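You operate a simulated robot arm through the tools that you are given. There is no shell and no other tool.

The job below is to be done with a simulated robot arm. You get a single attempt, and the scene is never put back.

JOB
Set the dimmers: House 60%, Aisle 40%, Desk 50%, Booth 70%.
Fine: use the dials; the Full buttons stay off; the vent lever stays.

It is judged by the outcome, as a careful person would: the job done as asked, and still so three seconds after it is handed in. It fails if anything else is knocked over, pushed out of place, dropped, spilled or broken.

ROBOT AND FRAMES
A 6-joint arm with a two-finger parallel gripper, fixed in place. Base frame: the origin is at the foot of the arm, x ahead of it, y to its left, z up. Lengths are in mm, angles in rad, forces in N, time in s.
With the tool pointing down near the work surface it reaches from about 220 to 660 mm from the base axis. Its first joint turns from -2.897 to 2.897 rad. Payload 1.57 kg.
The tool frame sits at the grasp point between the pads (the TCP): z along the fingers, y along the line on which they close. The tips reach 30 mm beyond it. The gripper opens to 110 mm. The fingers are 24 mm wide and 12 mm thick; the gripper's body (48 by 112 mm) begins 78 mm behind the TCP.
Orientation is told as [roll, pitch, yaw] about the base's x, y, z axes, in that order, counted from this pose: with the fingers straight down and closing along the base's y, the tool's x points along the base's -x, its y along +y and its z along -z.

CONTROLS
- The arm moves only by the tool nudge_tool. Its argument "motion" is a list that holds one entry, the list of rows, each a list of 7 numbers: the shift along the base's x, y, z in units of 50 mm (1.0 is 50 mm), then the turn, a rotation vector about the base's x, y, z in units of 5 degrees (1.0 is 5 degrees), then the finger opening in mm, from 0 to 110. In form: [[[x, y, z, rx, ry, rz, gripper], ...]]. A call has 1 to 20 rows; each row shifts and turns the commanded pose from where the row before left it. A call with a number of a shift or a turn outside -1 to 1 is refused whole. Each row takes 0.2 s and may step no farther than 50 mm and 0.15 rad from the row before; otherwise, or with a gripper value out of range, the whole call is refused. A pose out of reach is approached as far as the arm can. The call stops where the force on the tool passes 40 N (or 10 N more than at its start, if that is more) or the arm is blocked; 0.2 s more then pass. The fingers move at their own pace (about 108 mm/s each) and stop on an object; they squeeze with about 43 N. The grip force told is the motor's: it shows also when the fingers shut on nothing. Time passes only in rows, and 0.2 s behind the last, so rows that do not move let the fingers close. It gives the time, the measured TCP pose, the force on the tool (base axes), the opening and the grip force at its end, in the units of the frame above (readings bear some noise), with the torque about the TCP (base axes, N m) and any sound that the robot's microphone picked up.
- Cameras (640 x 400 px; columns grow to the right, rows downward): "scene" is fixed at [51.8, -500.4, 1947.8]; the picture's right is [0.76, -0.65, 0.00], its down [-0.24, -0.28, -0.93] and it looks along [0.60, 0.71, -0.37] (base axes); focal length 348 px, centre (320, 200). "wrist" rides on the gripper at [70, 16, -141] in the tool frame; the picture's right is [-0.23, 0.97, 0.00], its down [-0.86, -0.20, -0.48] and it looks along [-0.47, -0.11, 0.88] (tool axes); focal length 222 px, centre (320, 200). There is no depth. A picture from a camera that has moved, and an enlarged one, comes with that camera's place and axes in the base frame and with its lens.
- get_image(camera): a new picture of that camera. It takes no simulated time.
- slide_trunk(by): slides the trunk up (or, below 0, down) by that many mm; the arm rides with it, the base frame stays. It gives what a move gives, with no picture.
- close_up(camera, box): a new picture of the part [left, top, right, bottom] of that camera's present view, enlarged. It takes no simulated time.
- job_done(): hands the job in; it is judged then, once.

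Places have to be worked out from the pictures, the camera data and where the tool is seen. Open the gripper and draw the arm clear of the work before you hand the job in, unless the task says otherwise.

The tools are called after "Call:" as a command line: name --argument value ..., lists and objects as JSON in quotes. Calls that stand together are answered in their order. nudge_tool: Moves the arm, as the interface text tells. Its arguments: {"type":"object","properties":{"motion":{"type":"array"}},"required":["motion"]} The other tools are called the same way: slide_trunk (by) slides the trunk up or down; get_image (camera) takes a picture; close_up (camera, box) takes an enlarged picture of a part of a camera's view; job_done () hands the job in.

At the start:

```text
time_s: 0.0
tcp_pos: [304.7, 255.5, 1675.6]
tcp_rot: [0.0, -0.001, -0.001]
contact_force: [0.0, -0.6, -0.5]
torque: [0.03, 0.01, 0.0]
finger_gap: 109.8
grasp_force: 0.1
trunk travel left (down, up): [-500.0, 90.0]
```

scene: 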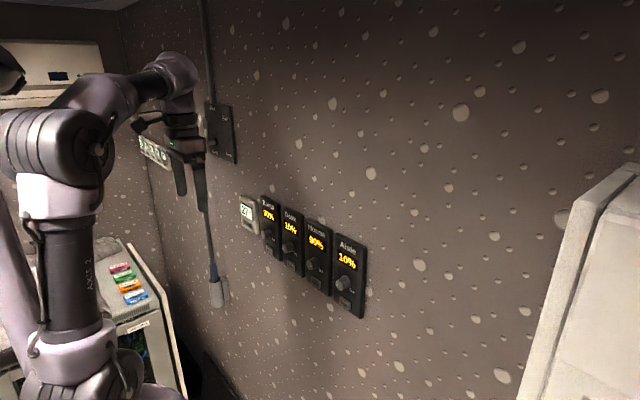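
wrist: 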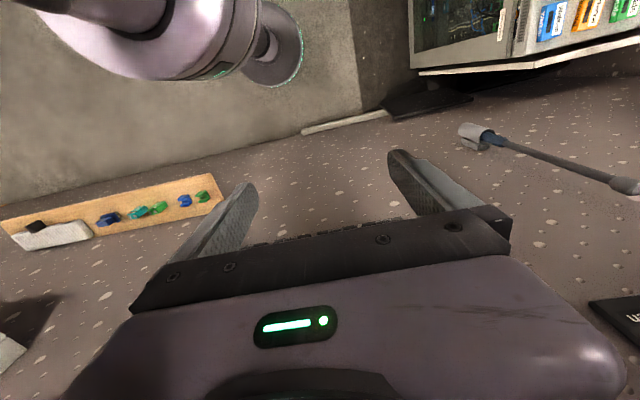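

I start by looking closer at the dimmer panel in the scene camera to read labels, values and geometry.

Call:
close_up --camera "scene" --box '[230, 180, 380, 330]'

Call:
close_up --camera "scene" --box '[130, 90, 250, 170]'

Call:
close_up --camera "scene" --box '[300, 220, 380, 320]'

```text
2.67 times, centred on (305, 255) of scene
camera zoom: at [51.8, -500.4, 1947.8], right [0.76, -0.65, 0.0], down [-0.24, -0.28, -0.93], along [0.6, 0.71, -0.37], focal length 928 px, centre (360, 53)
```

zoom: 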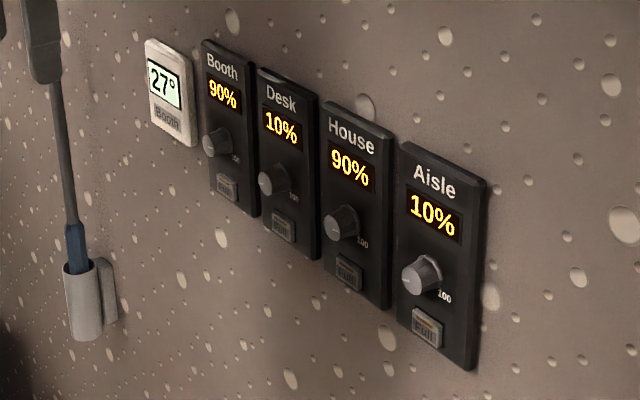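

```text
5.00 times, centred on (190, 130) of scene
camera zoom: at [51.8, -500.4, 1947.8], right [0.76, -0.65, 0.0], down [-0.24, -0.28, -0.93], along [0.6, 0.71, -0.37], focal length 1740 px, centre (970, 550)
```

zoom: 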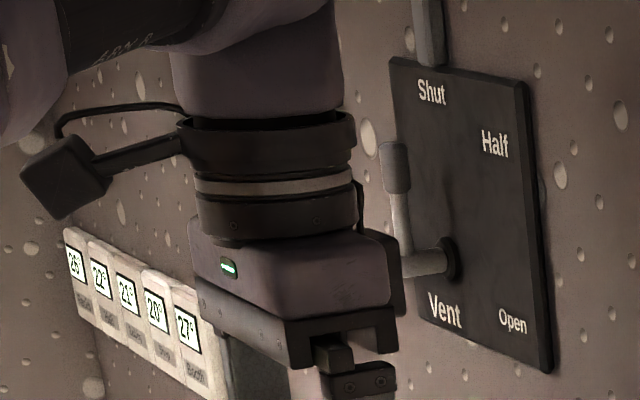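

```text
4.00 times, centred on (340, 270) of scene
camera zoom: at [51.8, -500.4, 1947.8], right [0.76, -0.65, 0.0], down [-0.24, -0.28, -0.93], along [0.6, 0.71, -0.37], focal length 1392 px, centre (240, -80)
```

zoom: 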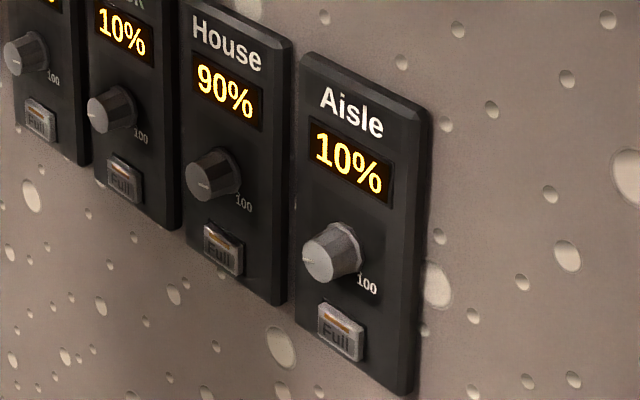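

The displays read Booth 90, Desk 10, House 90, Aisle 10, and matching both views puts the wall panels at about x≈480 with dials near z≈1520. I'll first tilt the tool halfway toward the wall (fingers to +x), drifting away from the vent lever.

Call:
nudge_tool --motion '[[[0, -0.2, 0, 0, -1, 0, 110], [0, -0.2, 0, 0, -1, 0, 110], [0, -0.2, 0, 0, -1, 0, 110], [0, -0.2, 0, 0, -1, 0, 110], [0, -0.2, 0, 0, -1, 0, 110], [0, -0.2, 0, 0, -1, 0, 110], [0, -0.2, 0, 0, -1, 0, 110], [0, -0.2, 0, 0, -1, 0, 110], [0, -0.2, 0, 0, -1, 0, 110]]]'

```text
time_s: 2.0
tcp_pos: [304.4, 165.0, 1676.9]
tcp_rot: [0.001, -0.788, -0.001]
contact_force: [0.6, -0.6, 0.4]
torque: [0.03, 0.0, -0.01]
finger_gap: 110.2
grasp_force: 0.1
trunk travel left (down, up): [-500.0, 90.0]
```

The motion went as commanded (pitch −0.788). I continue the second half of the tilt to bring the fingers horizontal.

Call:
nudge_tool --motion '[[[0, -0.1, 0, 0, -1, 0, 110], [0, -0.1, 0, 0, -1, 0, 110], [0, -0.1, 0, 0, -1, 0, 110], [0, -0.1, 0, 0, -1, 0, 110], [0, -0.1, 0, 0, -1, 0, 110], [0, -0.1, 0, 0, -1, 0, 110], [0, -0.1, 0, 0, -1, 0, 110], [0, -0.1, 0, 0, -1, 0, 110], [0, -0.1, 0, 0, -1, 0, 110]]]'

Call:
get_image --camera "scene"

Call:
get_image --camera "wrist"

```text
time_s: 4.0
tcp_pos: [311.6, 147.8, 1717.5]
tcp_rot: [0.692, -1.57, -0.692]
contact_force: [0.3, 0.4, -0.5]
torque: [0.0, 0.02, -0.01]
finger_gap: 109.9
grasp_force: 0.1
out of reach, approached as far as the arm can: row 7, 8, 9
trunk travel left (down, up): [-500.0, 90.0]
```

```text
taken
```

scene: 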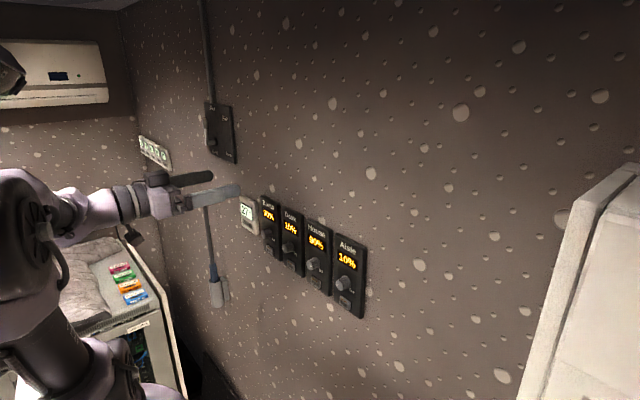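

```text
taken
camera wrist: at [170.0, 164.4, 1648.8], right [0.0, 0.97, 0.23], down [-0.48, -0.2, 0.86], along [0.88, -0.11, 0.47], focal length 222 px, centre (320, 200)
```

wrist: 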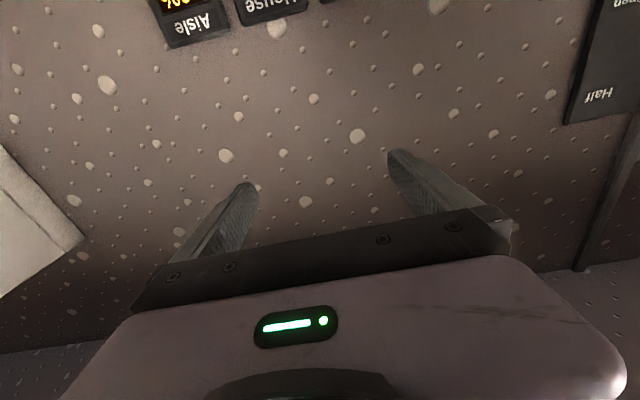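

The tool is now level, pointing at the wall; re-triangulating the "Aisle" and "Half" labels gives the panel face at x≈561, dials at y≈0/116/231/345, z≈1460. I lower the trunk to bring the tool near dial height.

Call:
slide_trunk --by -150

Call:
get_image --camera "wrist"

Call:
get_image --camera "scene"

```text
time_s: 5.8
tcp_pos: [312.5, 147.0, 1567.4]
tcp_rot: [0.129, -1.57, -0.129]
contact_force: [0.0, 0.2, -0.4]
torque: [0.05, -0.02, -0.01]
finger_gap: 110.2
grasp_force: 0.1
trunk travel left (down, up): [-350.0, 240.0]
```

```text
taken
camera wrist: at [169.8, 163.9, 1498.9], right [0.0, 0.97, 0.23], down [-0.48, -0.2, 0.86], along [0.88, -0.11, 0.46], focal length 222 px, centre (320, 200)
```

wrist: 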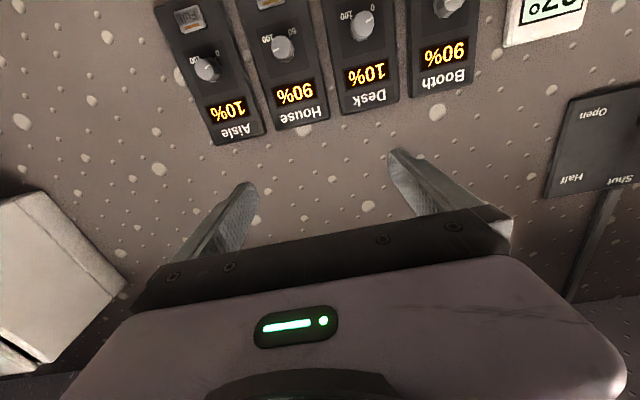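

```text
taken
```

scene: 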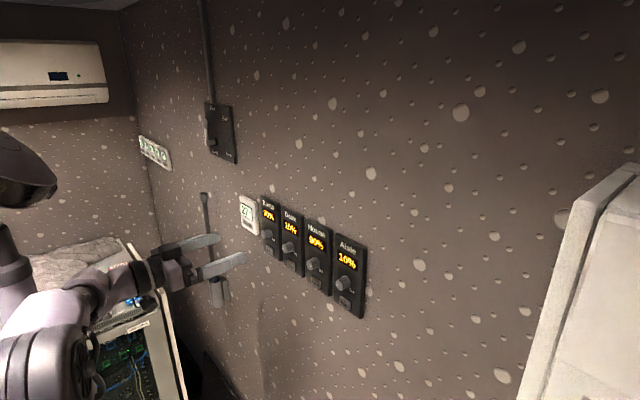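

All four dials are in the wrist view (upside down). I zoom in to read each dial's scale marks, pointers and direction.

Call:
close_up --camera "wrist" --box '[150, 0, 330, 150]'

Call:
close_up --camera "wrist" --box '[320, 0, 490, 120]'

Call:
slide_trunk --by -107

Call:
get_image --camera "wrist"

```text
2.67 times, centred on (240, 75) of wrist
camera zoom: at [169.8, 163.9, 1498.9], right [0.0, 0.97, 0.23], down [-0.48, -0.2, 0.86], along [0.88, -0.11, 0.46], focal length 592 px, centre (533, 533)
```

zoom: 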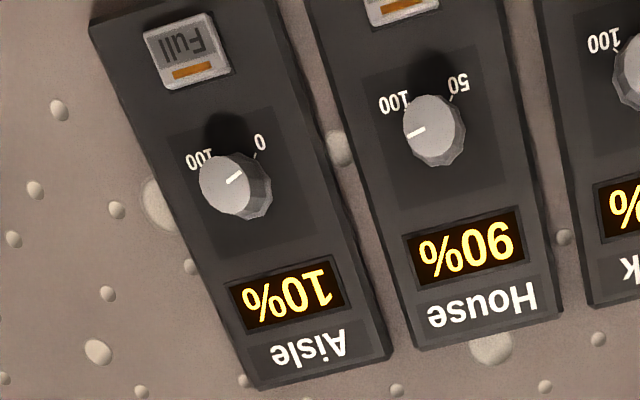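

```text
3.33 times, centred on (405, 60) of wrist
camera zoom: at [169.8, 163.9, 1498.9], right [0.0, 0.97, 0.23], down [-0.48, -0.2, 0.86], along [0.88, -0.11, 0.46], focal length 740 px, centre (37, 667)
```

zoom: 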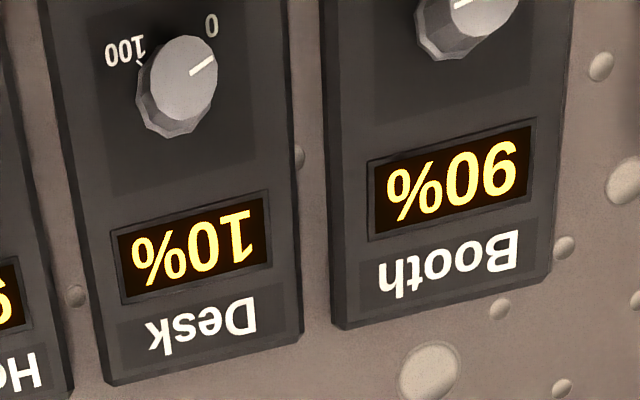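

```text
time_s: 7.1
tcp_pos: [311.9, 147.0, 1459.7]
tcp_rot: [0.123, -1.568, -0.123]
contact_force: [-0.5, 0.2, -0.4]
torque: [0.01, -0.03, -0.01]
finger_gap: 110.2
grasp_force: 0.0
trunk travel left (down, up): [-243.0, 347.0]
```

```text
taken
camera wrist: at [169.8, 163.9, 1391.9], right [0.0, 0.97, 0.23], down [-0.48, -0.2, 0.86], along [0.88, -0.11, 0.46], focal length 222 px, centre (320, 200)
```

wrist: 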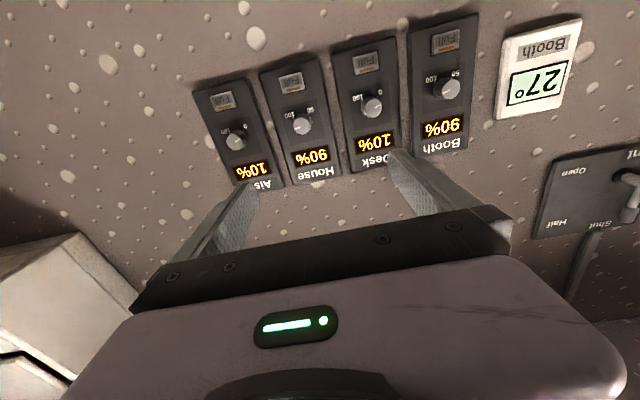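

House and Booth appear to carry a 50–100 scale while Aisle and Desk carry 0–100. I zoom in to confirm the marks and pointer positions from this height.

Call:
close_up --camera "wrist" --box '[190, 65, 340, 195]'

Call:
close_up --camera "wrist" --box '[325, 20, 485, 170]'

Call:
close_up --camera "scene" --box '[255, 190, 375, 320]'

```text
3.08 times, centred on (265, 130) of wrist
camera zoom: at [169.8, 163.9, 1391.9], right [0.0, 0.97, 0.23], down [-0.48, -0.2, 0.86], along [0.88, -0.11, 0.46], focal length 684 px, centre (489, 415)
```

zoom: 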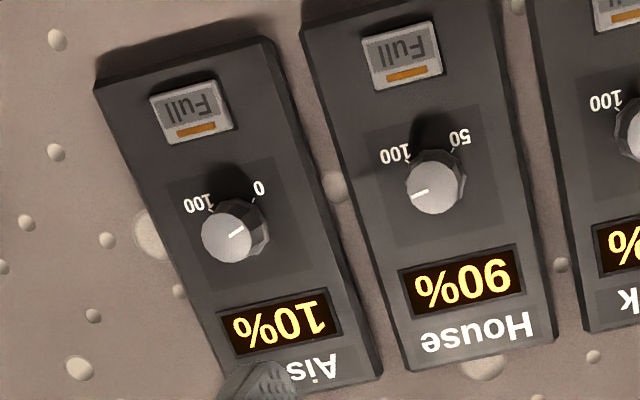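

```text
2.67 times, centred on (405, 95) of wrist
camera zoom: at [169.8, 163.9, 1391.9], right [0.0, 0.97, 0.23], down [-0.48, -0.2, 0.86], along [0.88, -0.11, 0.46], focal length 592 px, centre (93, 480)
```

zoom: 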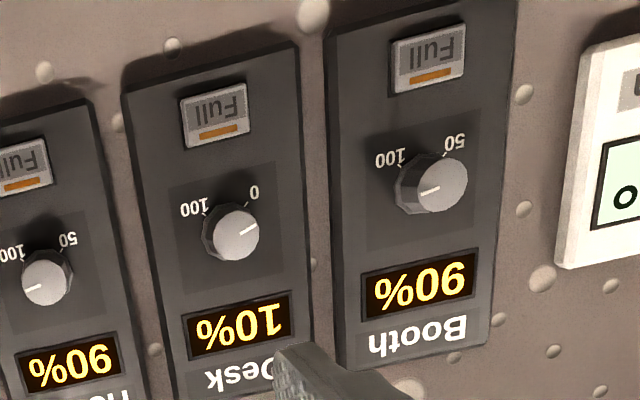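

```text
3.08 times, centred on (315, 255) of scene
camera zoom: at [51.8, -500.4, 1947.8], right [0.76, -0.65, 0.0], down [-0.24, -0.28, -0.93], along [0.6, 0.71, -0.37], focal length 1071 px, centre (335, 31)
```

zoom: 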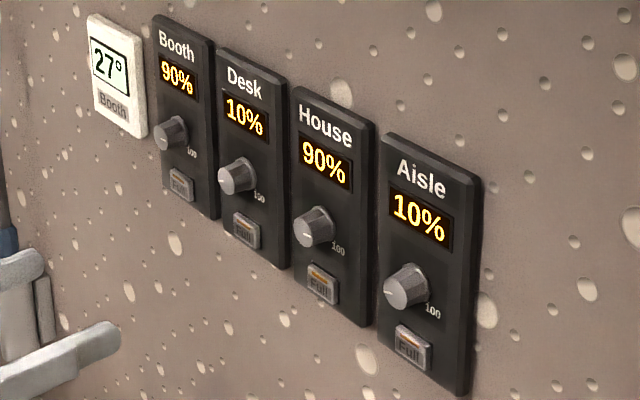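

Measured: knob faces at x≈542, z≈1449, y≈3 (Aisle), 120 (House), 236 (Desk), 352 (Booth); House/Booth run 50–100, Aisle/Desk 0–100, clockwise = up. I move in front of the Aisle dial, staying well back, and look.

Call:
nudge_tool --motion '[[[0.4, -0.5, 0, 0, 0, 0, 110], [0.4, -0.6, 0, 0, 0, 0, 110], [0.4, -0.6, -0.05, 0, 0, 0, 80], [0.4, -0.6, -0.05, 0, 0, 0, 70], [0.4, -0.58, -0.1, 0, 0, 0, 60], [0, 0, 0, 0, 0, 0, 60]]]'

Call:
get_image --camera "wrist"

Call:
get_image --camera "scene"

```text
time_s: 8.5
tcp_pos: [416.3, 20.5, 1469.3]
tcp_rot: [-0.186, -1.566, 0.179]
contact_force: [-0.4, -0.6, -0.2]
torque: [-0.03, 0.02, -0.01]
finger_gap: 60.0
grasp_force: 0.2
out of reach, approached as far as the arm can: row 1, 2, 3, 5
trunk travel left (down, up): [-243.0, 347.0]
```

```text
taken
camera wrist: at [273.8, 36.9, 1401.9], right [0.01, 0.97, 0.23], down [-0.48, -0.2, 0.86], along [0.88, -0.11, 0.46], focal length 222 px, centre (320, 200)
```

wrist: 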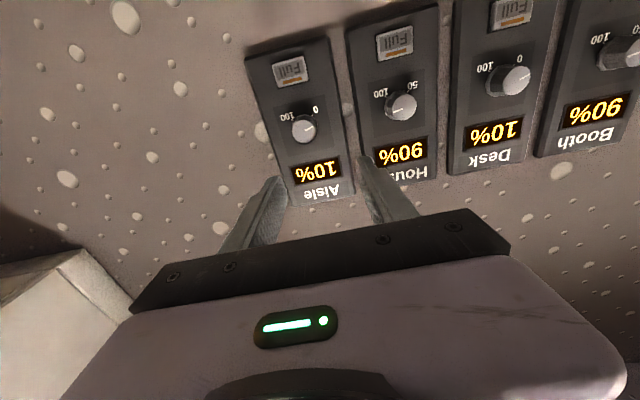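

```text
taken
```

scene: 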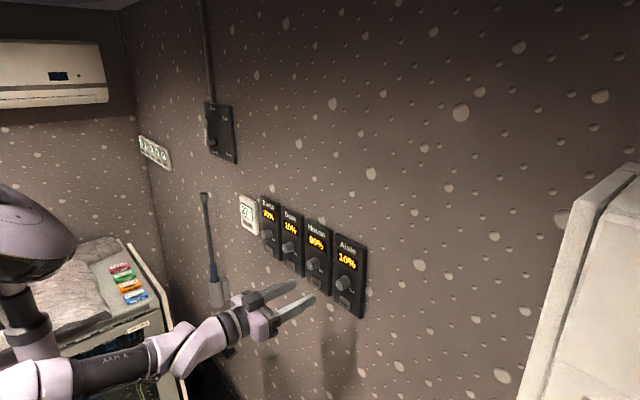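

Some rows were at the inner reach limit, leaving the tool at (416, 20, 1469). I'll go forward 20 mm to see whether the pose tracks the command again.

Call:
nudge_tool --motion '[[[0.2, 0, 0, 0, 0, 0, 60], [0.2, 0, 0, 0, 0, 0, 60], [0, 0, 0, 0, 0, 0, 60]]]'

```text
time_s: 9.3
tcp_pos: [434.5, 25.3, 1473.1]
tcp_rot: [0.006, -1.567, -0.012]
contact_force: [-0.3, 0.3, -0.4]
torque: [0.01, 0.0, -0.02]
finger_gap: 59.7
grasp_force: 0.0
out of reach, approached as far as the arm can: row 2
trunk travel left (down, up): [-243.0, 347.0]
```

The arm keeps drifting up and left of the command, so I'm at some joint limit in this posture. I look at the arm's configuration before going further.

Call:
close_up --camera "scene" --box '[0, 160, 360, 400]'

Call:
get_image --camera "wrist"

```text
1.67 times, centred on (180, 280) of scene
camera zoom: at [51.8, -500.4, 1947.8], right [0.76, -0.65, 0.0], down [-0.24, -0.28, -0.93], along [0.6, 0.71, -0.37], focal length 580 px, centre (553, 67)
```

zoom: 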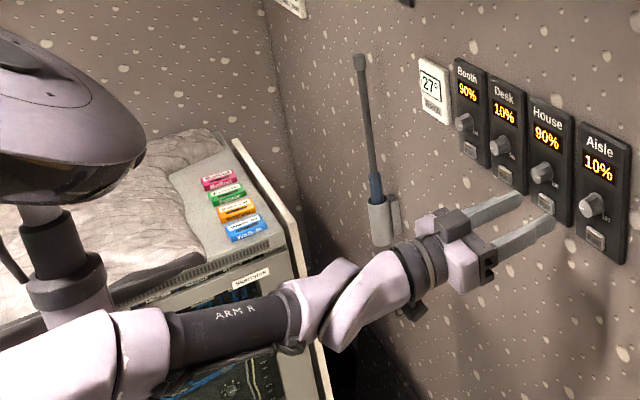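

```text
taken
camera wrist: at [292.3, 42.1, 1404.1], right [0.01, 0.97, 0.23], down [-0.48, -0.2, 0.86], along [0.88, -0.11, 0.46], focal length 222 px, centre (320, 200)
```

wrist: 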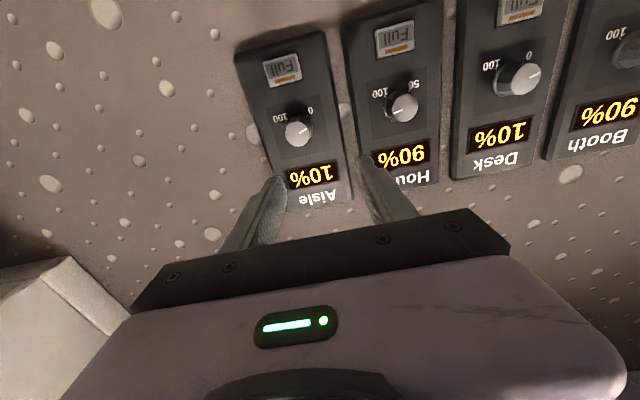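

The forearm is level with the elbow folded back and low, and each time the arm was pushed upward, so the shoulder sits too high for this height. I lower the trunk another 130 mm and will raise the tool relative to it.

Call:
slide_trunk --by -130

Call:
nudge_tool --motion '[[[0, -0.1, 0.5, 0, 0, 0, 60], [0, -0.1, 0.5, 0, 0, 0, 60], [0, -0.1, 0.5, 0, 0, 0, 60], [0, -0.1, 0.4, 0, 0, 0, 60], [0, 0, 0, 0, 0, 0, 60]]]'

Call:
get_image --camera "scene"

```text
time_s: 10.9
tcp_pos: [435.9, 25.5, 1342.5]
tcp_rot: [0.041, -1.567, -0.048]
contact_force: [-0.4, 0.0, 0.4]
torque: [0.01, 0.01, -0.01]
finger_gap: 60.1
grasp_force: 0.1
trunk travel left (down, up): [-113.0, 477.0]
```

```text
time_s: 12.1
tcp_pos: [434.9, 5.2, 1436.7]
tcp_rot: [0.113, -1.567, -0.122]
contact_force: [0.2, 1.2, 0.6]
torque: [-0.01, -0.01, -0.02]
finger_gap: 59.9
grasp_force: 0.1
trunk travel left (down, up): [-113.0, 477.0]
```

```text
taken
```

scene: 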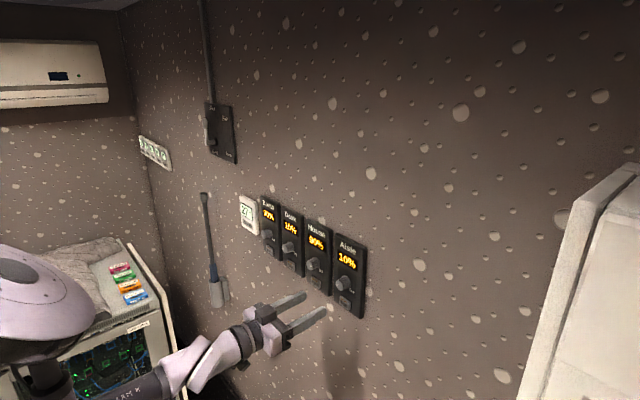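

Now the tool tracks commands exactly, at (435, 5, 1437). I take a wrist view to refine the Aisle knob's position.

Call:
get_image --camera "wrist"

Call:
close_up --camera "wrist" --box '[220, 20, 420, 220]'

```text
taken
camera wrist: at [292.2, 22.1, 1368.9], right [0.01, 0.97, 0.23], down [-0.48, -0.2, 0.86], along [0.88, -0.11, 0.46], focal length 222 px, centre (320, 200)
```

wrist: 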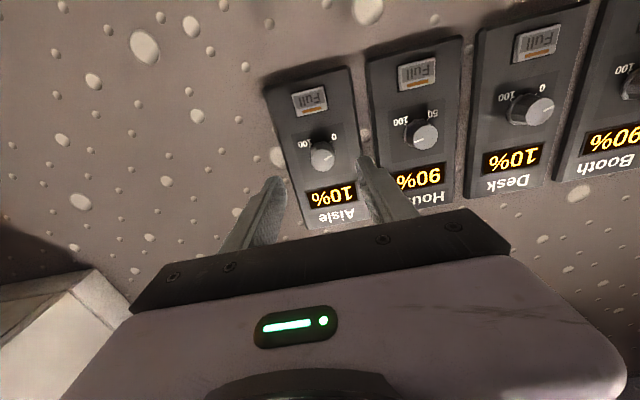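

```text
2.00 times, centred on (320, 120) of wrist
camera zoom: at [292.2, 22.1, 1368.9], right [0.01, 0.97, 0.23], down [-0.48, -0.2, 0.86], along [0.88, -0.11, 0.46], focal length 444 px, centre (320, 360)
```

zoom: 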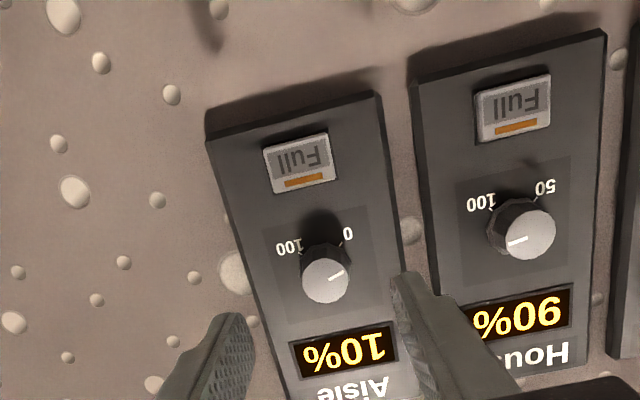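

The Aisle knob lies about 11 mm above the tool axis and essentially centred in y. I raise 11.5 mm and advance to x≈490 (tips ~22 mm short of the knob face), then recheck.

Call:
nudge_tool --motion '[[[0.2, 0, 0.1, 0, 0, 0, 60], [0.3, 0, 0.13, 0, 0, 0, 60], [0.3, 0, 0, 0, 0, 0, 60], [0.3, 0, 0, 0, 0, 0, 60], [0, 0, 0, 0, 0, 0, 60]]]'

Call:
get_image --camera "wrist"

Call:
close_up --camera "scene" --box '[270, 220, 390, 340]'

```text
time_s: 13.3
tcp_pos: [488.9, 5.2, 1449.4]
tcp_rot: [-0.006, -1.567, 0.003]
contact_force: [-0.6, 0.2, 0.4]
torque: [0.01, 0.02, 0.0]
finger_gap: 59.8
grasp_force: 0.1
trunk travel left (down, up): [-113.0, 477.0]
```

```text
taken
camera wrist: at [346.8, 22.2, 1380.5], right [0.01, 0.97, 0.23], down [-0.48, -0.2, 0.86], along [0.88, -0.11, 0.46], focal length 222 px, centre (320, 200)
```

wrist: 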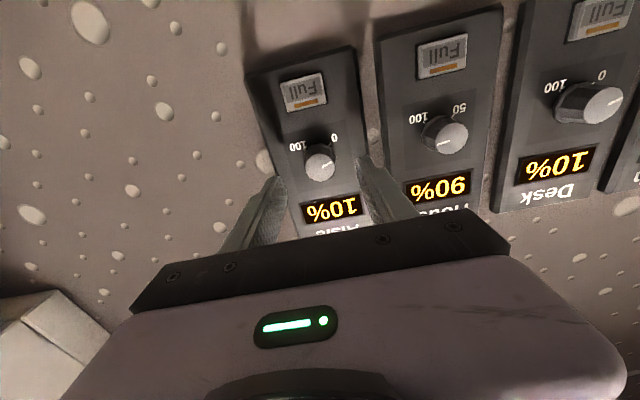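

```text
3.33 times, centred on (330, 280) of scene
camera zoom: at [51.8, -500.4, 1947.8], right [0.76, -0.65, 0.0], down [-0.24, -0.28, -0.93], along [0.6, 0.71, -0.37], focal length 1160 px, centre (287, -67)
```

zoom: 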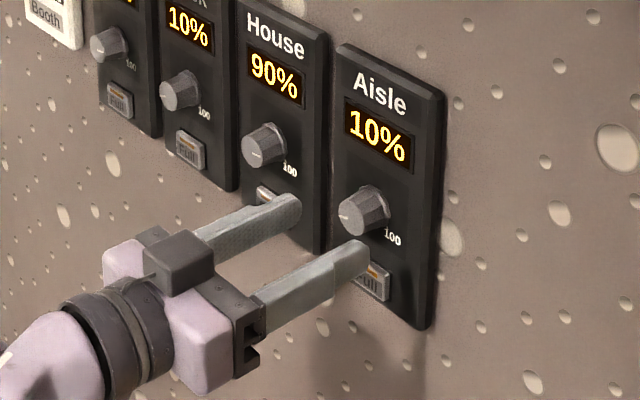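

The alignment looks close; to pin down the knob's height and depth relative to the fingertips, I zoom strongly in both cameras.

Call:
close_up --camera "scene" --box '[310, 255, 370, 315]'

Call:
close_up --camera "wrist" --box '[260, 110, 400, 230]'

```text
6.67 times, centred on (340, 285) of scene
camera zoom: at [51.8, -500.4, 1947.8], right [0.76, -0.65, 0.0], down [-0.24, -0.28, -0.93], along [0.6, 0.71, -0.37], focal length 2320 px, centre (187, -367)
```

zoom: 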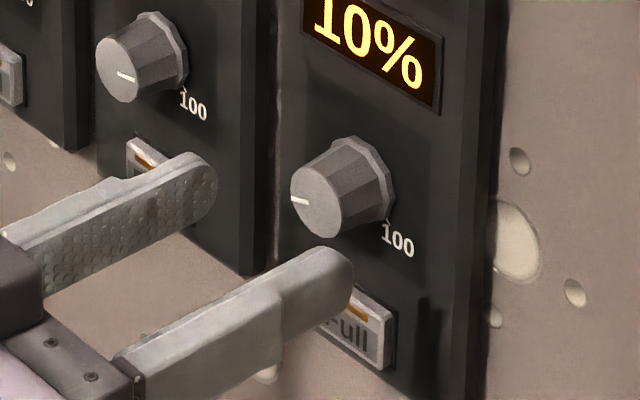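

```text
3.33 times, centred on (330, 170) of wrist
camera zoom: at [346.8, 22.2, 1380.5], right [0.01, 0.97, 0.23], down [-0.48, -0.2, 0.86], along [0.88, -0.11, 0.46], focal length 740 px, centre (287, 300)
```

zoom: 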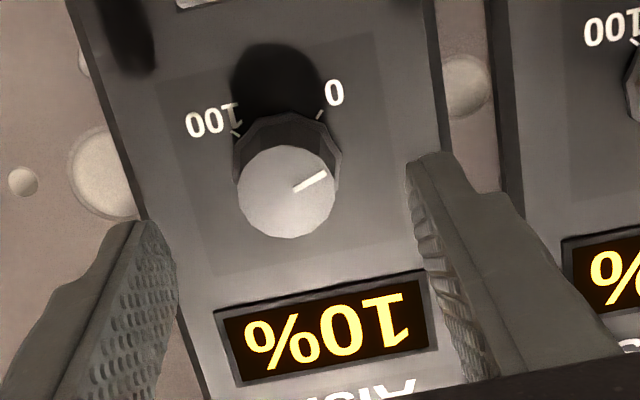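

Knob face is at about (540, 5, 1448), panel face x≈563, knob Ø≈28 with a base flange. I pre-rotate the tool −45° about x (so I can turn clockwise through +45°), trimming 1 mm down.

Call:
nudge_tool --motion '[[[0, 0, -0.02, -1, 0, 0, 60], [0, 0, 0, -1, 0, 0, 60], [0, 0, 0, -1, 0, 0, 60], [0, 0, 0, -1, 0, 0, 60], [0, 0, 0, -1, 0, 0, 60], [0, 0, 0, -1, 0, 0, 60], [0, 0, 0, -1, 0, 0, 60], [0, 0, 0, -1, 0, 0, 60], [0, 0, 0, -1, 0, 0, 60], [0, 0, 0, 0, 0, 0, 60]]]'

Call:
get_image --camera "wrist"

Call:
close_up --camera "scene" --box '[270, 220, 390, 340]'

```text
time_s: 15.5
tcp_pos: [489.0, 6.0, 1447.8]
tcp_rot: [-1.573, -0.784, 1.563]
contact_force: [0.0, 0.2, -0.8]
torque: [0.02, -0.04, 0.0]
finger_gap: 59.6
grasp_force: 0.1
trunk travel left (down, up): [-113.0, 477.0]
```

```text
taken
camera wrist: at [347.2, -31.7, 1387.8], right [0.01, 0.85, -0.53], down [-0.48, 0.47, 0.74], along [0.88, 0.25, 0.41], focal length 222 px, centre (320, 200)
```

wrist: 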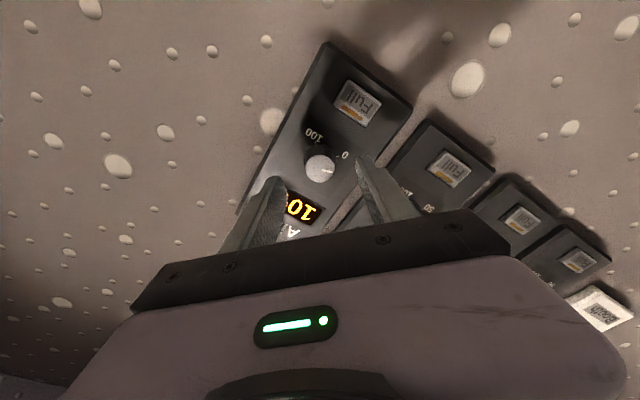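

```text
3.33 times, centred on (330, 280) of scene
camera zoom: at [51.8, -500.4, 1947.8], right [0.76, -0.65, 0.0], down [-0.24, -0.28, -0.93], along [0.6, 0.71, -0.37], focal length 1160 px, centre (287, -67)
```

zoom: 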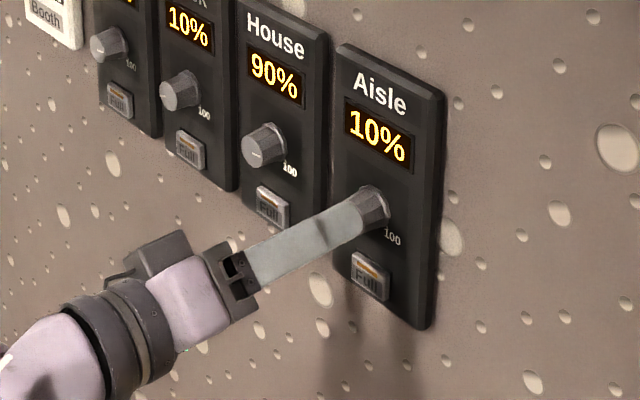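

The knob face sits at (320,168) px, exactly where the tool axis should project, and the Aisle display remains visible in the scene view. I advance 35 mm (tips at x≈554, ~9 mm from the panel) with fingers open.

Call:
nudge_tool --motion '[[[0.2, 0, 0, 0, 0, 0, 60], [0.2, 0, 0, 0, 0, 0, 60], [0.2, 0, 0, 0, 0, 0, 60], [0.1, 0, 0, 0, 0, 0, 60], [0, 0, 0, 0, 0, 0, 60]]]'

Call:
get_image --camera "wrist"

Call:
close_up --camera "scene" --box '[310, 245, 370, 305]'

```text
time_s: 16.7
tcp_pos: [525.0, 6.4, 1448.5]
tcp_rot: [-1.568, -0.786, 1.556]
contact_force: [-0.7, -0.5, -0.3]
torque: [-0.04, -0.01, -0.01]
finger_gap: 59.9
grasp_force: 0.1
trunk travel left (down, up): [-113.0, 477.0]
```

```text
taken
camera wrist: at [381.9, -30.3, 1388.8], right [0.01, 0.85, -0.53], down [-0.47, 0.47, 0.75], along [0.88, 0.24, 0.41], focal length 222 px, centre (320, 200)
```

wrist: 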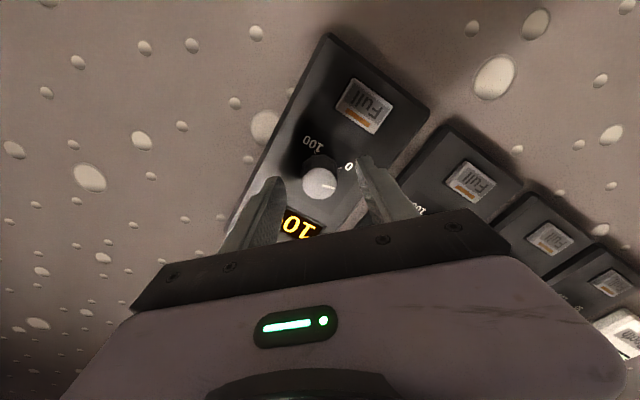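

```text
6.67 times, centred on (340, 275) of scene
camera zoom: at [51.8, -500.4, 1947.8], right [0.76, -0.65, 0.0], down [-0.24, -0.28, -0.93], along [0.6, 0.71, -0.37], focal length 2320 px, centre (187, -300)
```

zoom: 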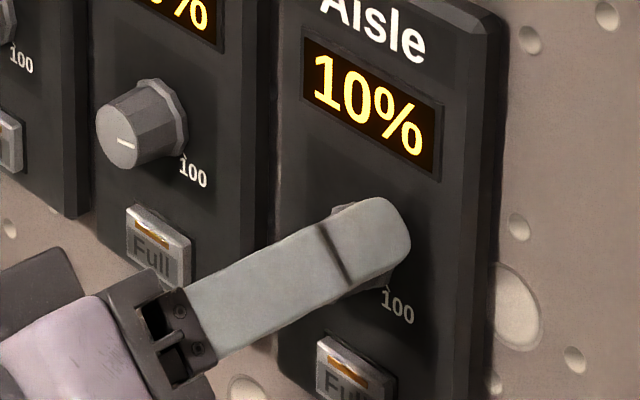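

Knob is centred between the fingers (measured (319,183), predicted (321,185)). I close the gripper with no arm motion and watch the forces.

Call:
nudge_tool --motion '[[[0, 0, 0, 0, 0, 0, 40], [0, 0, 0, 0, 0, 0, 20], [0, 0, 0, 0, 0, 0, 10], [0, 0, 0, 0, 0, 0, 10]]]'

Call:
close_up --camera "scene" --box '[310, 230, 380, 300]'

```text
time_s: 17.7
tcp_pos: [524.5, 5.2, 1448.5]
tcp_rot: [-1.569, -0.786, 1.557]
contact_force: [1.5, -1.1, 0.9]
torque: [0.01, 0.02, -0.15]
finger_gap: 28.6
grasp_force: 38.8
trunk travel left (down, up): [-113.0, 477.0]
```

```text
5.71 times, centred on (345, 265) of scene
camera zoom: at [51.8, -500.4, 1947.8], right [0.76, -0.65, 0.0], down [-0.24, -0.28, -0.93], along [0.6, 0.71, -0.37], focal length 1988 px, centre (177, -171)
```

zoom: 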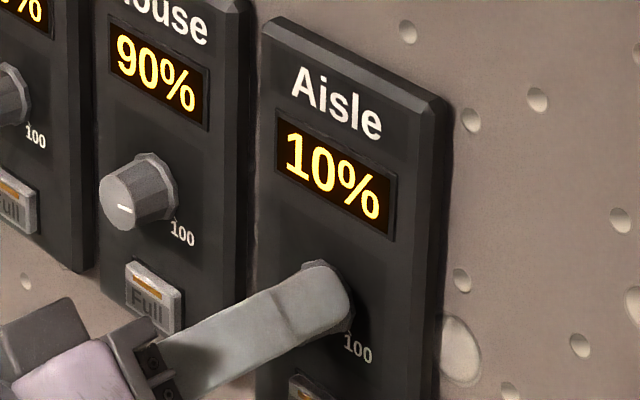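

Firm grip on the knob (gap 28.6 mm, side force ~1 N). I turn 20° clockwise as a test and read the display.

Call:
nudge_tool --motion '[[[0, 0, 0, 1, 0, 0, 10], [0, 0, 0, 1, 0, 0, 10], [0, 0, 0, 1, 0, 0, 10], [0, 0, 0, 1, 0, 0, 10], [0, 0, 0, 0, 0, 0, 10]]]'

Call:
close_up --camera "scene" --box '[310, 230, 380, 300]'

```text
time_s: 18.9
tcp_pos: [525.0, 4.8, 1448.3]
tcp_rot: [-1.566, -1.136, 1.554]
contact_force: [1.4, -2.2, 4.3]
torque: [0.02, -0.21, -0.07]
finger_gap: 28.6
grasp_force: 38.4
trunk travel left (down, up): [-113.0, 477.0]
```

```text
5.71 times, centred on (345, 265) of scene
camera zoom: at [51.8, -500.4, 1947.8], right [0.76, -0.65, 0.0], down [-0.24, -0.28, -0.93], along [0.6, 0.71, -0.37], focal length 1988 px, centre (177, -171)
```

zoom: 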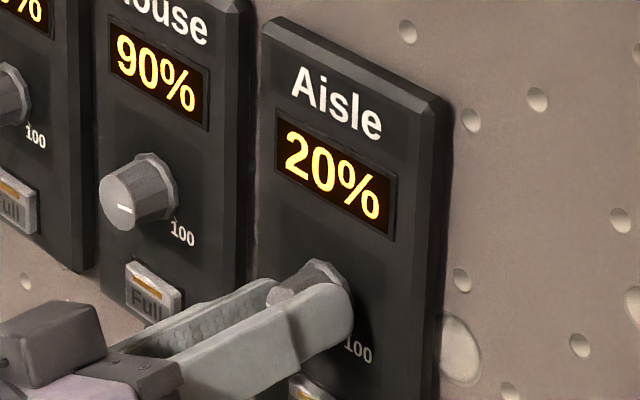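

20° took Aisle from 10% to 20%, so the display may be quantised. I continue in smaller bites to learn the step size: 10° more.

Call:
nudge_tool --motion '[[[0, 0, 0, 1, 0, 0, 10], [0, 0, 0, 1, 0, 0, 10], [0, 0, 0, 0, 0, 0, 10]]]'

Call:
close_up --camera "scene" --box '[310, 230, 380, 300]'

```text
time_s: 19.7
tcp_pos: [524.7, 5.9, 1448.3]
tcp_rot: [-1.561, -1.312, 1.548]
contact_force: [4.0, -2.0, 10.0]
torque: [0.04, -0.32, -0.06]
finger_gap: 28.6
grasp_force: 38.3
trunk travel left (down, up): [-113.0, 477.0]
```

```text
5.71 times, centred on (345, 265) of scene
camera zoom: at [51.8, -500.4, 1947.8], right [0.76, -0.65, 0.0], down [-0.24, -0.28, -0.93], along [0.6, 0.71, -0.37], focal length 1988 px, centre (177, -171)
```

zoom: 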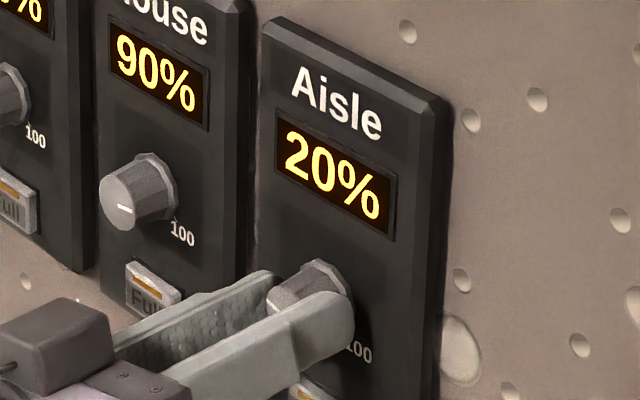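

Still 20%, with upward force on the tool growing to 10 N, so the tool sits slightly below the knob axis. I check the wrist view for pointer and centring.

Call:
close_up --camera "wrist" --box '[250, 110, 400, 240]'

```text
3.08 times, centred on (325, 175) of wrist
camera zoom: at [382.2, 4.8, 1378.4], right [0.01, 1.0, -0.03], down [-0.48, 0.03, 0.88], along [0.88, 0.0, 0.48], focal length 684 px, centre (305, 277)
```

zoom: 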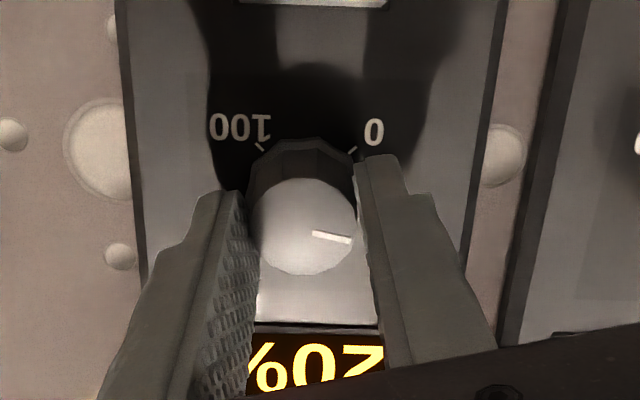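

With the camera upright, the pointer reads ≈−75° from top and the scale ticks sit at ±135°, so 27° per 10% on 0–100 dials (display rounded to 10s). I test a 0.6 mm upward shift to see how the side force responds.

Call:
nudge_tool --motion '[[[0, 0, 0.012, 0, 0, 0, 10], [0, 0, 0, 0, 0, 0, 10]]]'

```text
time_s: 20.3
tcp_pos: [524.3, 6.4, 1449.8]
tcp_rot: [-1.556, -1.31, 1.544]
contact_force: [1.4, -3.9, 5.4]
torque: [0.03, -0.41, -0.05]
finger_gap: 28.4
grasp_force: 38.8
trunk travel left (down, up): [-113.0, 477.0]
```

Side force eased to ~5 N. I continue the clockwise turn by 25°, then read.

Call:
nudge_tool --motion '[[[0, 0, 0, 1, 0, 0, 10], [0, 0, 0, 1, 0, 0, 10], [0, 0, 0, 1, 0, 0, 10], [0, 0, 0, 1, 0, 0, 10], [0, 0, 0, 1, 0, 0, 10], [0, 0, 0, 0, 0, 0, 10]]]'

Call:
close_up --camera "scene" --box '[310, 230, 380, 300]'

Call:
close_up --camera "wrist" --box '[250, 110, 400, 240]'

```text
time_s: 21.7
tcp_pos: [525.8, 3.3, 1455.7]
tcp_rot: [1.396, -1.38, -1.401]
contact_force: [-1.4, 24.9, -22.6]
torque: [0.32, -0.98, 3.85]
finger_gap: 27.8
grasp_force: 39.2
out of reach, approached as far as the arm can: row 5
trunk travel left (down, up): [-113.0, 477.0]
```

```text
5.71 times, centred on (345, 265) of scene
camera zoom: at [51.8, -500.4, 1947.8], right [0.76, -0.65, 0.0], down [-0.24, -0.28, -0.93], along [0.6, 0.71, -0.37], focal length 1988 px, centre (177, -171)
```

zoom: 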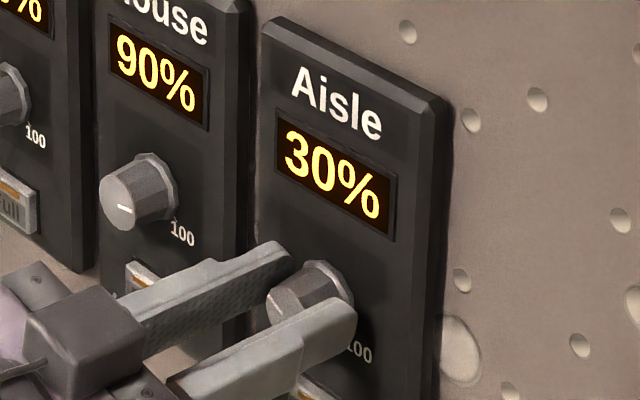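

```text
3.08 times, centred on (325, 175) of wrist
camera zoom: at [380.6, 32.9, 1396.1], right [0.01, 0.91, 0.41], down [-0.45, -0.36, 0.82], along [0.89, -0.2, 0.41], focal length 684 px, centre (305, 277)
```

zoom: 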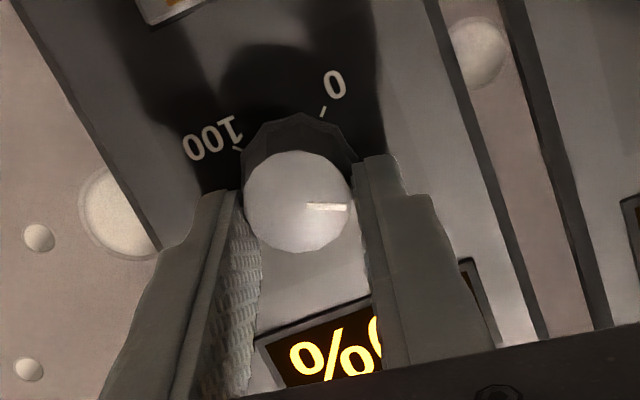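

The arm hit a wrist limit on the last row (forces rose to ~25 N), with Aisle showing 30%. I release the knob right away and back straight out to sort out the wrist posture.

Call:
nudge_tool --motion '[[[0, 0, 0, 0, 0, 0, 40], [0, 0, 0, 0, 0, 0, 60], [0, 0, 0, 0, 0, 0, 60]]]'

```text
time_s: 22.5
tcp_pos: [520.5, 3.8, 1463.6]
tcp_rot: [1.483, -1.38, -1.489]
contact_force: [1.0, -0.1, 0.2]
torque: [0.0, 0.01, 0.0]
finger_gap: 59.8
grasp_force: 0.2
trunk travel left (down, up): [-113.0, 477.0]
```

Released cleanly; the tool is ~15 mm high but fingers are still open around the knob. I retreat straight back in x and roll back to where it tracked well.

Call:
nudge_tool --motion '[[[-0.3, 0, 0, 0, 0, 0, 60], [-0.4, 0, 0, 0, 0, 0, 60], [-0.4, 0, 0, 0, 0, 0, 60], [0, 0, 0, -1, 0, 0, 60], [0, 0, 0, -1, 0, 0, 60], [0, 0, 0, 0, 0, 0, 60]]]'

Call:
get_image --camera "scene"

```text
time_s: 23.9
tcp_pos: [466.8, 4.0, 1462.9]
tcp_rot: [-0.174, -1.565, 0.17]
contact_force: [0.8, -0.4, -0.4]
torque: [-0.01, 0.0, 0.0]
finger_gap: 59.9
grasp_force: 0.1
trunk travel left (down, up): [-113.0, 477.0]
```

```text
taken
```

scene: 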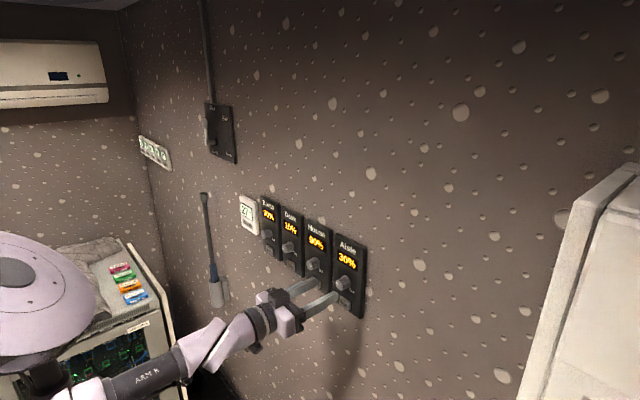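

Aisle holds at 30% and nothing else changed. The wrist seems wound up from the earlier path, so I retreat, swing to y≈200, lower the trunk fully and raise the tool, to unwind it.

Call:
nudge_tool --motion '[[[-0.5, 0.2, 0, 0, 0, 0, 60], [-0.2, 0.6, 0, 0, 0, 0, 60], [0, 0.8, 0, 0, 0, 0, 60], [0, 0.8, 0, 0, 0, 0, 60], [0, 0.8, 0, 0, 0, 0, 60], [0, 0.8, 0, 0, 0, 0, 60], [0, 0, 0, 0, 0, 0, 60]]]'

Call:
slide_trunk --by -113

```text
time_s: 25.5
tcp_pos: [432.6, 204.4, 1463.8]
tcp_rot: [0.189, -1.567, -0.195]
contact_force: [0.2, 0.2, 0.2]
torque: [0.02, -0.02, -0.03]
finger_gap: 60.1
grasp_force: 0.0
trunk travel left (down, up): [-113.0, 477.0]
```

```text
time_s: 27.0
tcp_pos: [431.4, 204.1, 1349.3]
tcp_rot: [0.093, -1.568, -0.099]
contact_force: [-0.7, -0.8, -0.5]
torque: [-0.03, 0.01, -0.02]
finger_gap: 60.0
grasp_force: 0.0
trunk travel left (down, up): [0.0, 590.0]
```

Trunk is at its lowest and tracking is fine at y=204. I raise the tool ~100 mm here, so the forearm slopes upward to the wrist, then check.

Call:
nudge_tool --motion '[[[0, 0, 0.5, 0, 0, 0, 60], [0, 0, 0.5, 0, 0, 0, 60], [0, 0, 0.5, 0, 0, 0, 60], [0, 0, 0.48, 0, 0, 0, 60], [0, 0, 0, 0, 0, 0, 60]]]'

Call:
get_image --camera "scene"

Call:
get_image --camera "wrist"

```text
time_s: 28.2
tcp_pos: [431.3, 203.8, 1449.0]
tcp_rot: [-0.144, -1.568, 0.139]
contact_force: [-0.7, -0.3, 0.9]
torque: [-0.02, -0.04, -0.01]
finger_gap: 60.0
grasp_force: 0.0
trunk travel left (down, up): [0.0, 590.0]
```

```text
taken
```

scene: 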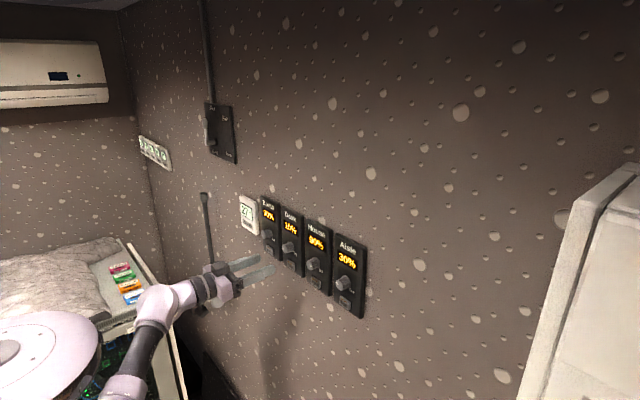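

```text
taken
camera wrist: at [289.4, 220.8, 1380.8], right [0.01, 0.97, 0.23], down [-0.48, -0.2, 0.86], along [0.88, -0.11, 0.46], focal length 222 px, centre (320, 200)
```

wrist: 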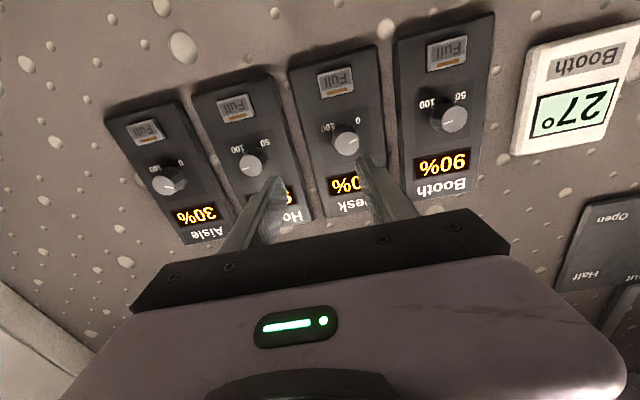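

The wrist is now clearly bent (forearm rising to it). Here in free space I test the roll range: first +60° clockwise.

Call:
nudge_tool --motion '[[[0, 0, 0, 1, 0, 0, 60], [0, 0, 0, 1, 0, 0, 60], [0, 0, 0, 1, 0, 0, 60], [0, 0, 0, 1, 0, 0, 60], [0, 0, 0, 1, 0, 0, 60], [0, 0, 0, 1, 0, 0, 60], [0, 0, 0, 1, 0, 0, 60], [0, 0, 0, 1, 0, 0, 60], [0, 0, 0, 1, 0, 0, 60], [0, 0, 0, 1, 0, 0, 60], [0, 0, 0, 1, 0, 0, 60], [0, 0, 0, 1, 0, 0, 60], [0, 0, 0, 0, 0, 0, 60]]]'

```text
time_s: 31.0
tcp_pos: [431.8, 204.8, 1449.0]
tcp_rot: [1.563, -0.522, -1.569]
contact_force: [-0.1, 1.0, 0.7]
torque: [0.0, 0.0, 0.02]
finger_gap: 60.3
grasp_force: 0.0
trunk travel left (down, up): [0.0, 590.0]
```

+60° tracks perfectly. I extend to +85° to see whether a long counter-clockwise turn for House is possible in one grip.

Call:
nudge_tool --motion '[[[0, 0, 0, 1, 0, 0, 60], [0, 0, 0, 1, 0, 0, 60], [0, 0, 0, 1, 0, 0, 60], [0, 0, 0, 1, 0, 0, 60], [0, 0, 0, 1, 0, 0, 60], [0, 0, 0, 0, 0, 0, 60]]]'

```text
time_s: 32.4
tcp_pos: [431.4, 204.1, 1448.5]
tcp_rot: [1.567, -0.084, -1.567]
contact_force: [0.1, -0.1, -0.7]
torque: [0.02, 0.0, 0.05]
finger_gap: 60.0
grasp_force: 0.0
trunk travel left (down, up): [0.0, 590.0]
```

+85° works too, so the wrist is unwound. I move to in front of House (y≈120.5, z≈1448.5) at x≈485 with fingers vertical and opening 48 mm, then check centring.

Call:
nudge_tool --motion '[[[0, -0.5, 0, 0, 0, 0, 48], [0, -0.6, 0, 0, 0, 0, 48], [0.2, -0.57, 0, 0, 0, 0, 48], [0.3, 0, 0, 0, 0, 0, 48], [0.3, 0, 0, 0, 0, 0, 48], [0.3, 0, 0, 0, 0, 0, 48], [0, 0, 0, 0, 0, 0, 48]]]'

Call:
close_up --camera "wrist" --box '[240, 100, 400, 240]'

Call:
close_up --camera "scene" --box '[250, 200, 370, 320]'

```text
time_s: 34.0
tcp_pos: [487.5, 121.7, 1448.4]
tcp_rot: [1.566, -0.084, -1.567]
contact_force: [-1.0, -0.8, 0.9]
torque: [-0.02, -0.01, -0.02]
finger_gap: 48.2
grasp_force: 0.1
trunk travel left (down, up): [0.0, 590.0]
```

```text
2.86 times, centred on (320, 170) of wrist
camera zoom: at [344.4, 191.2, 1461.5], right [0.01, -0.14, 0.99], down [-0.48, -0.87, -0.12], along [0.88, -0.47, -0.07], focal length 635 px, centre (320, 286)
```

zoom: 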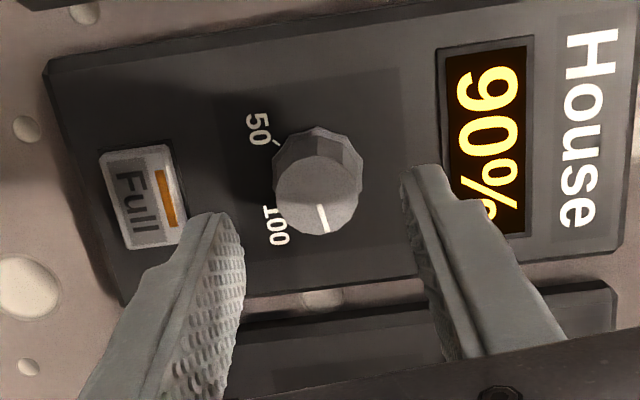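

```text
3.33 times, centred on (310, 260) of scene
camera zoom: at [51.8, -500.4, 1947.8], right [0.76, -0.65, 0.0], down [-0.24, -0.28, -0.93], along [0.6, 0.71, -0.37], focal length 1160 px, centre (353, 0)
```

zoom: 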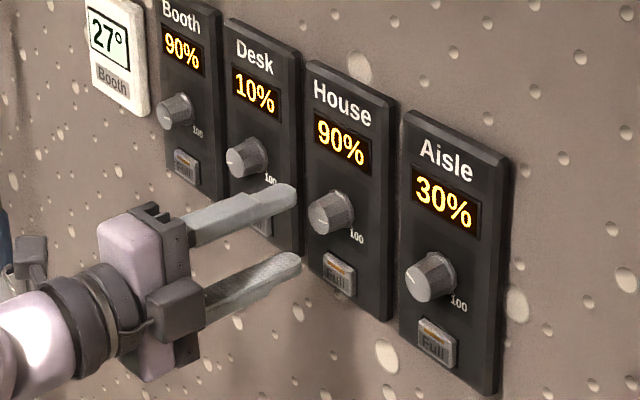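

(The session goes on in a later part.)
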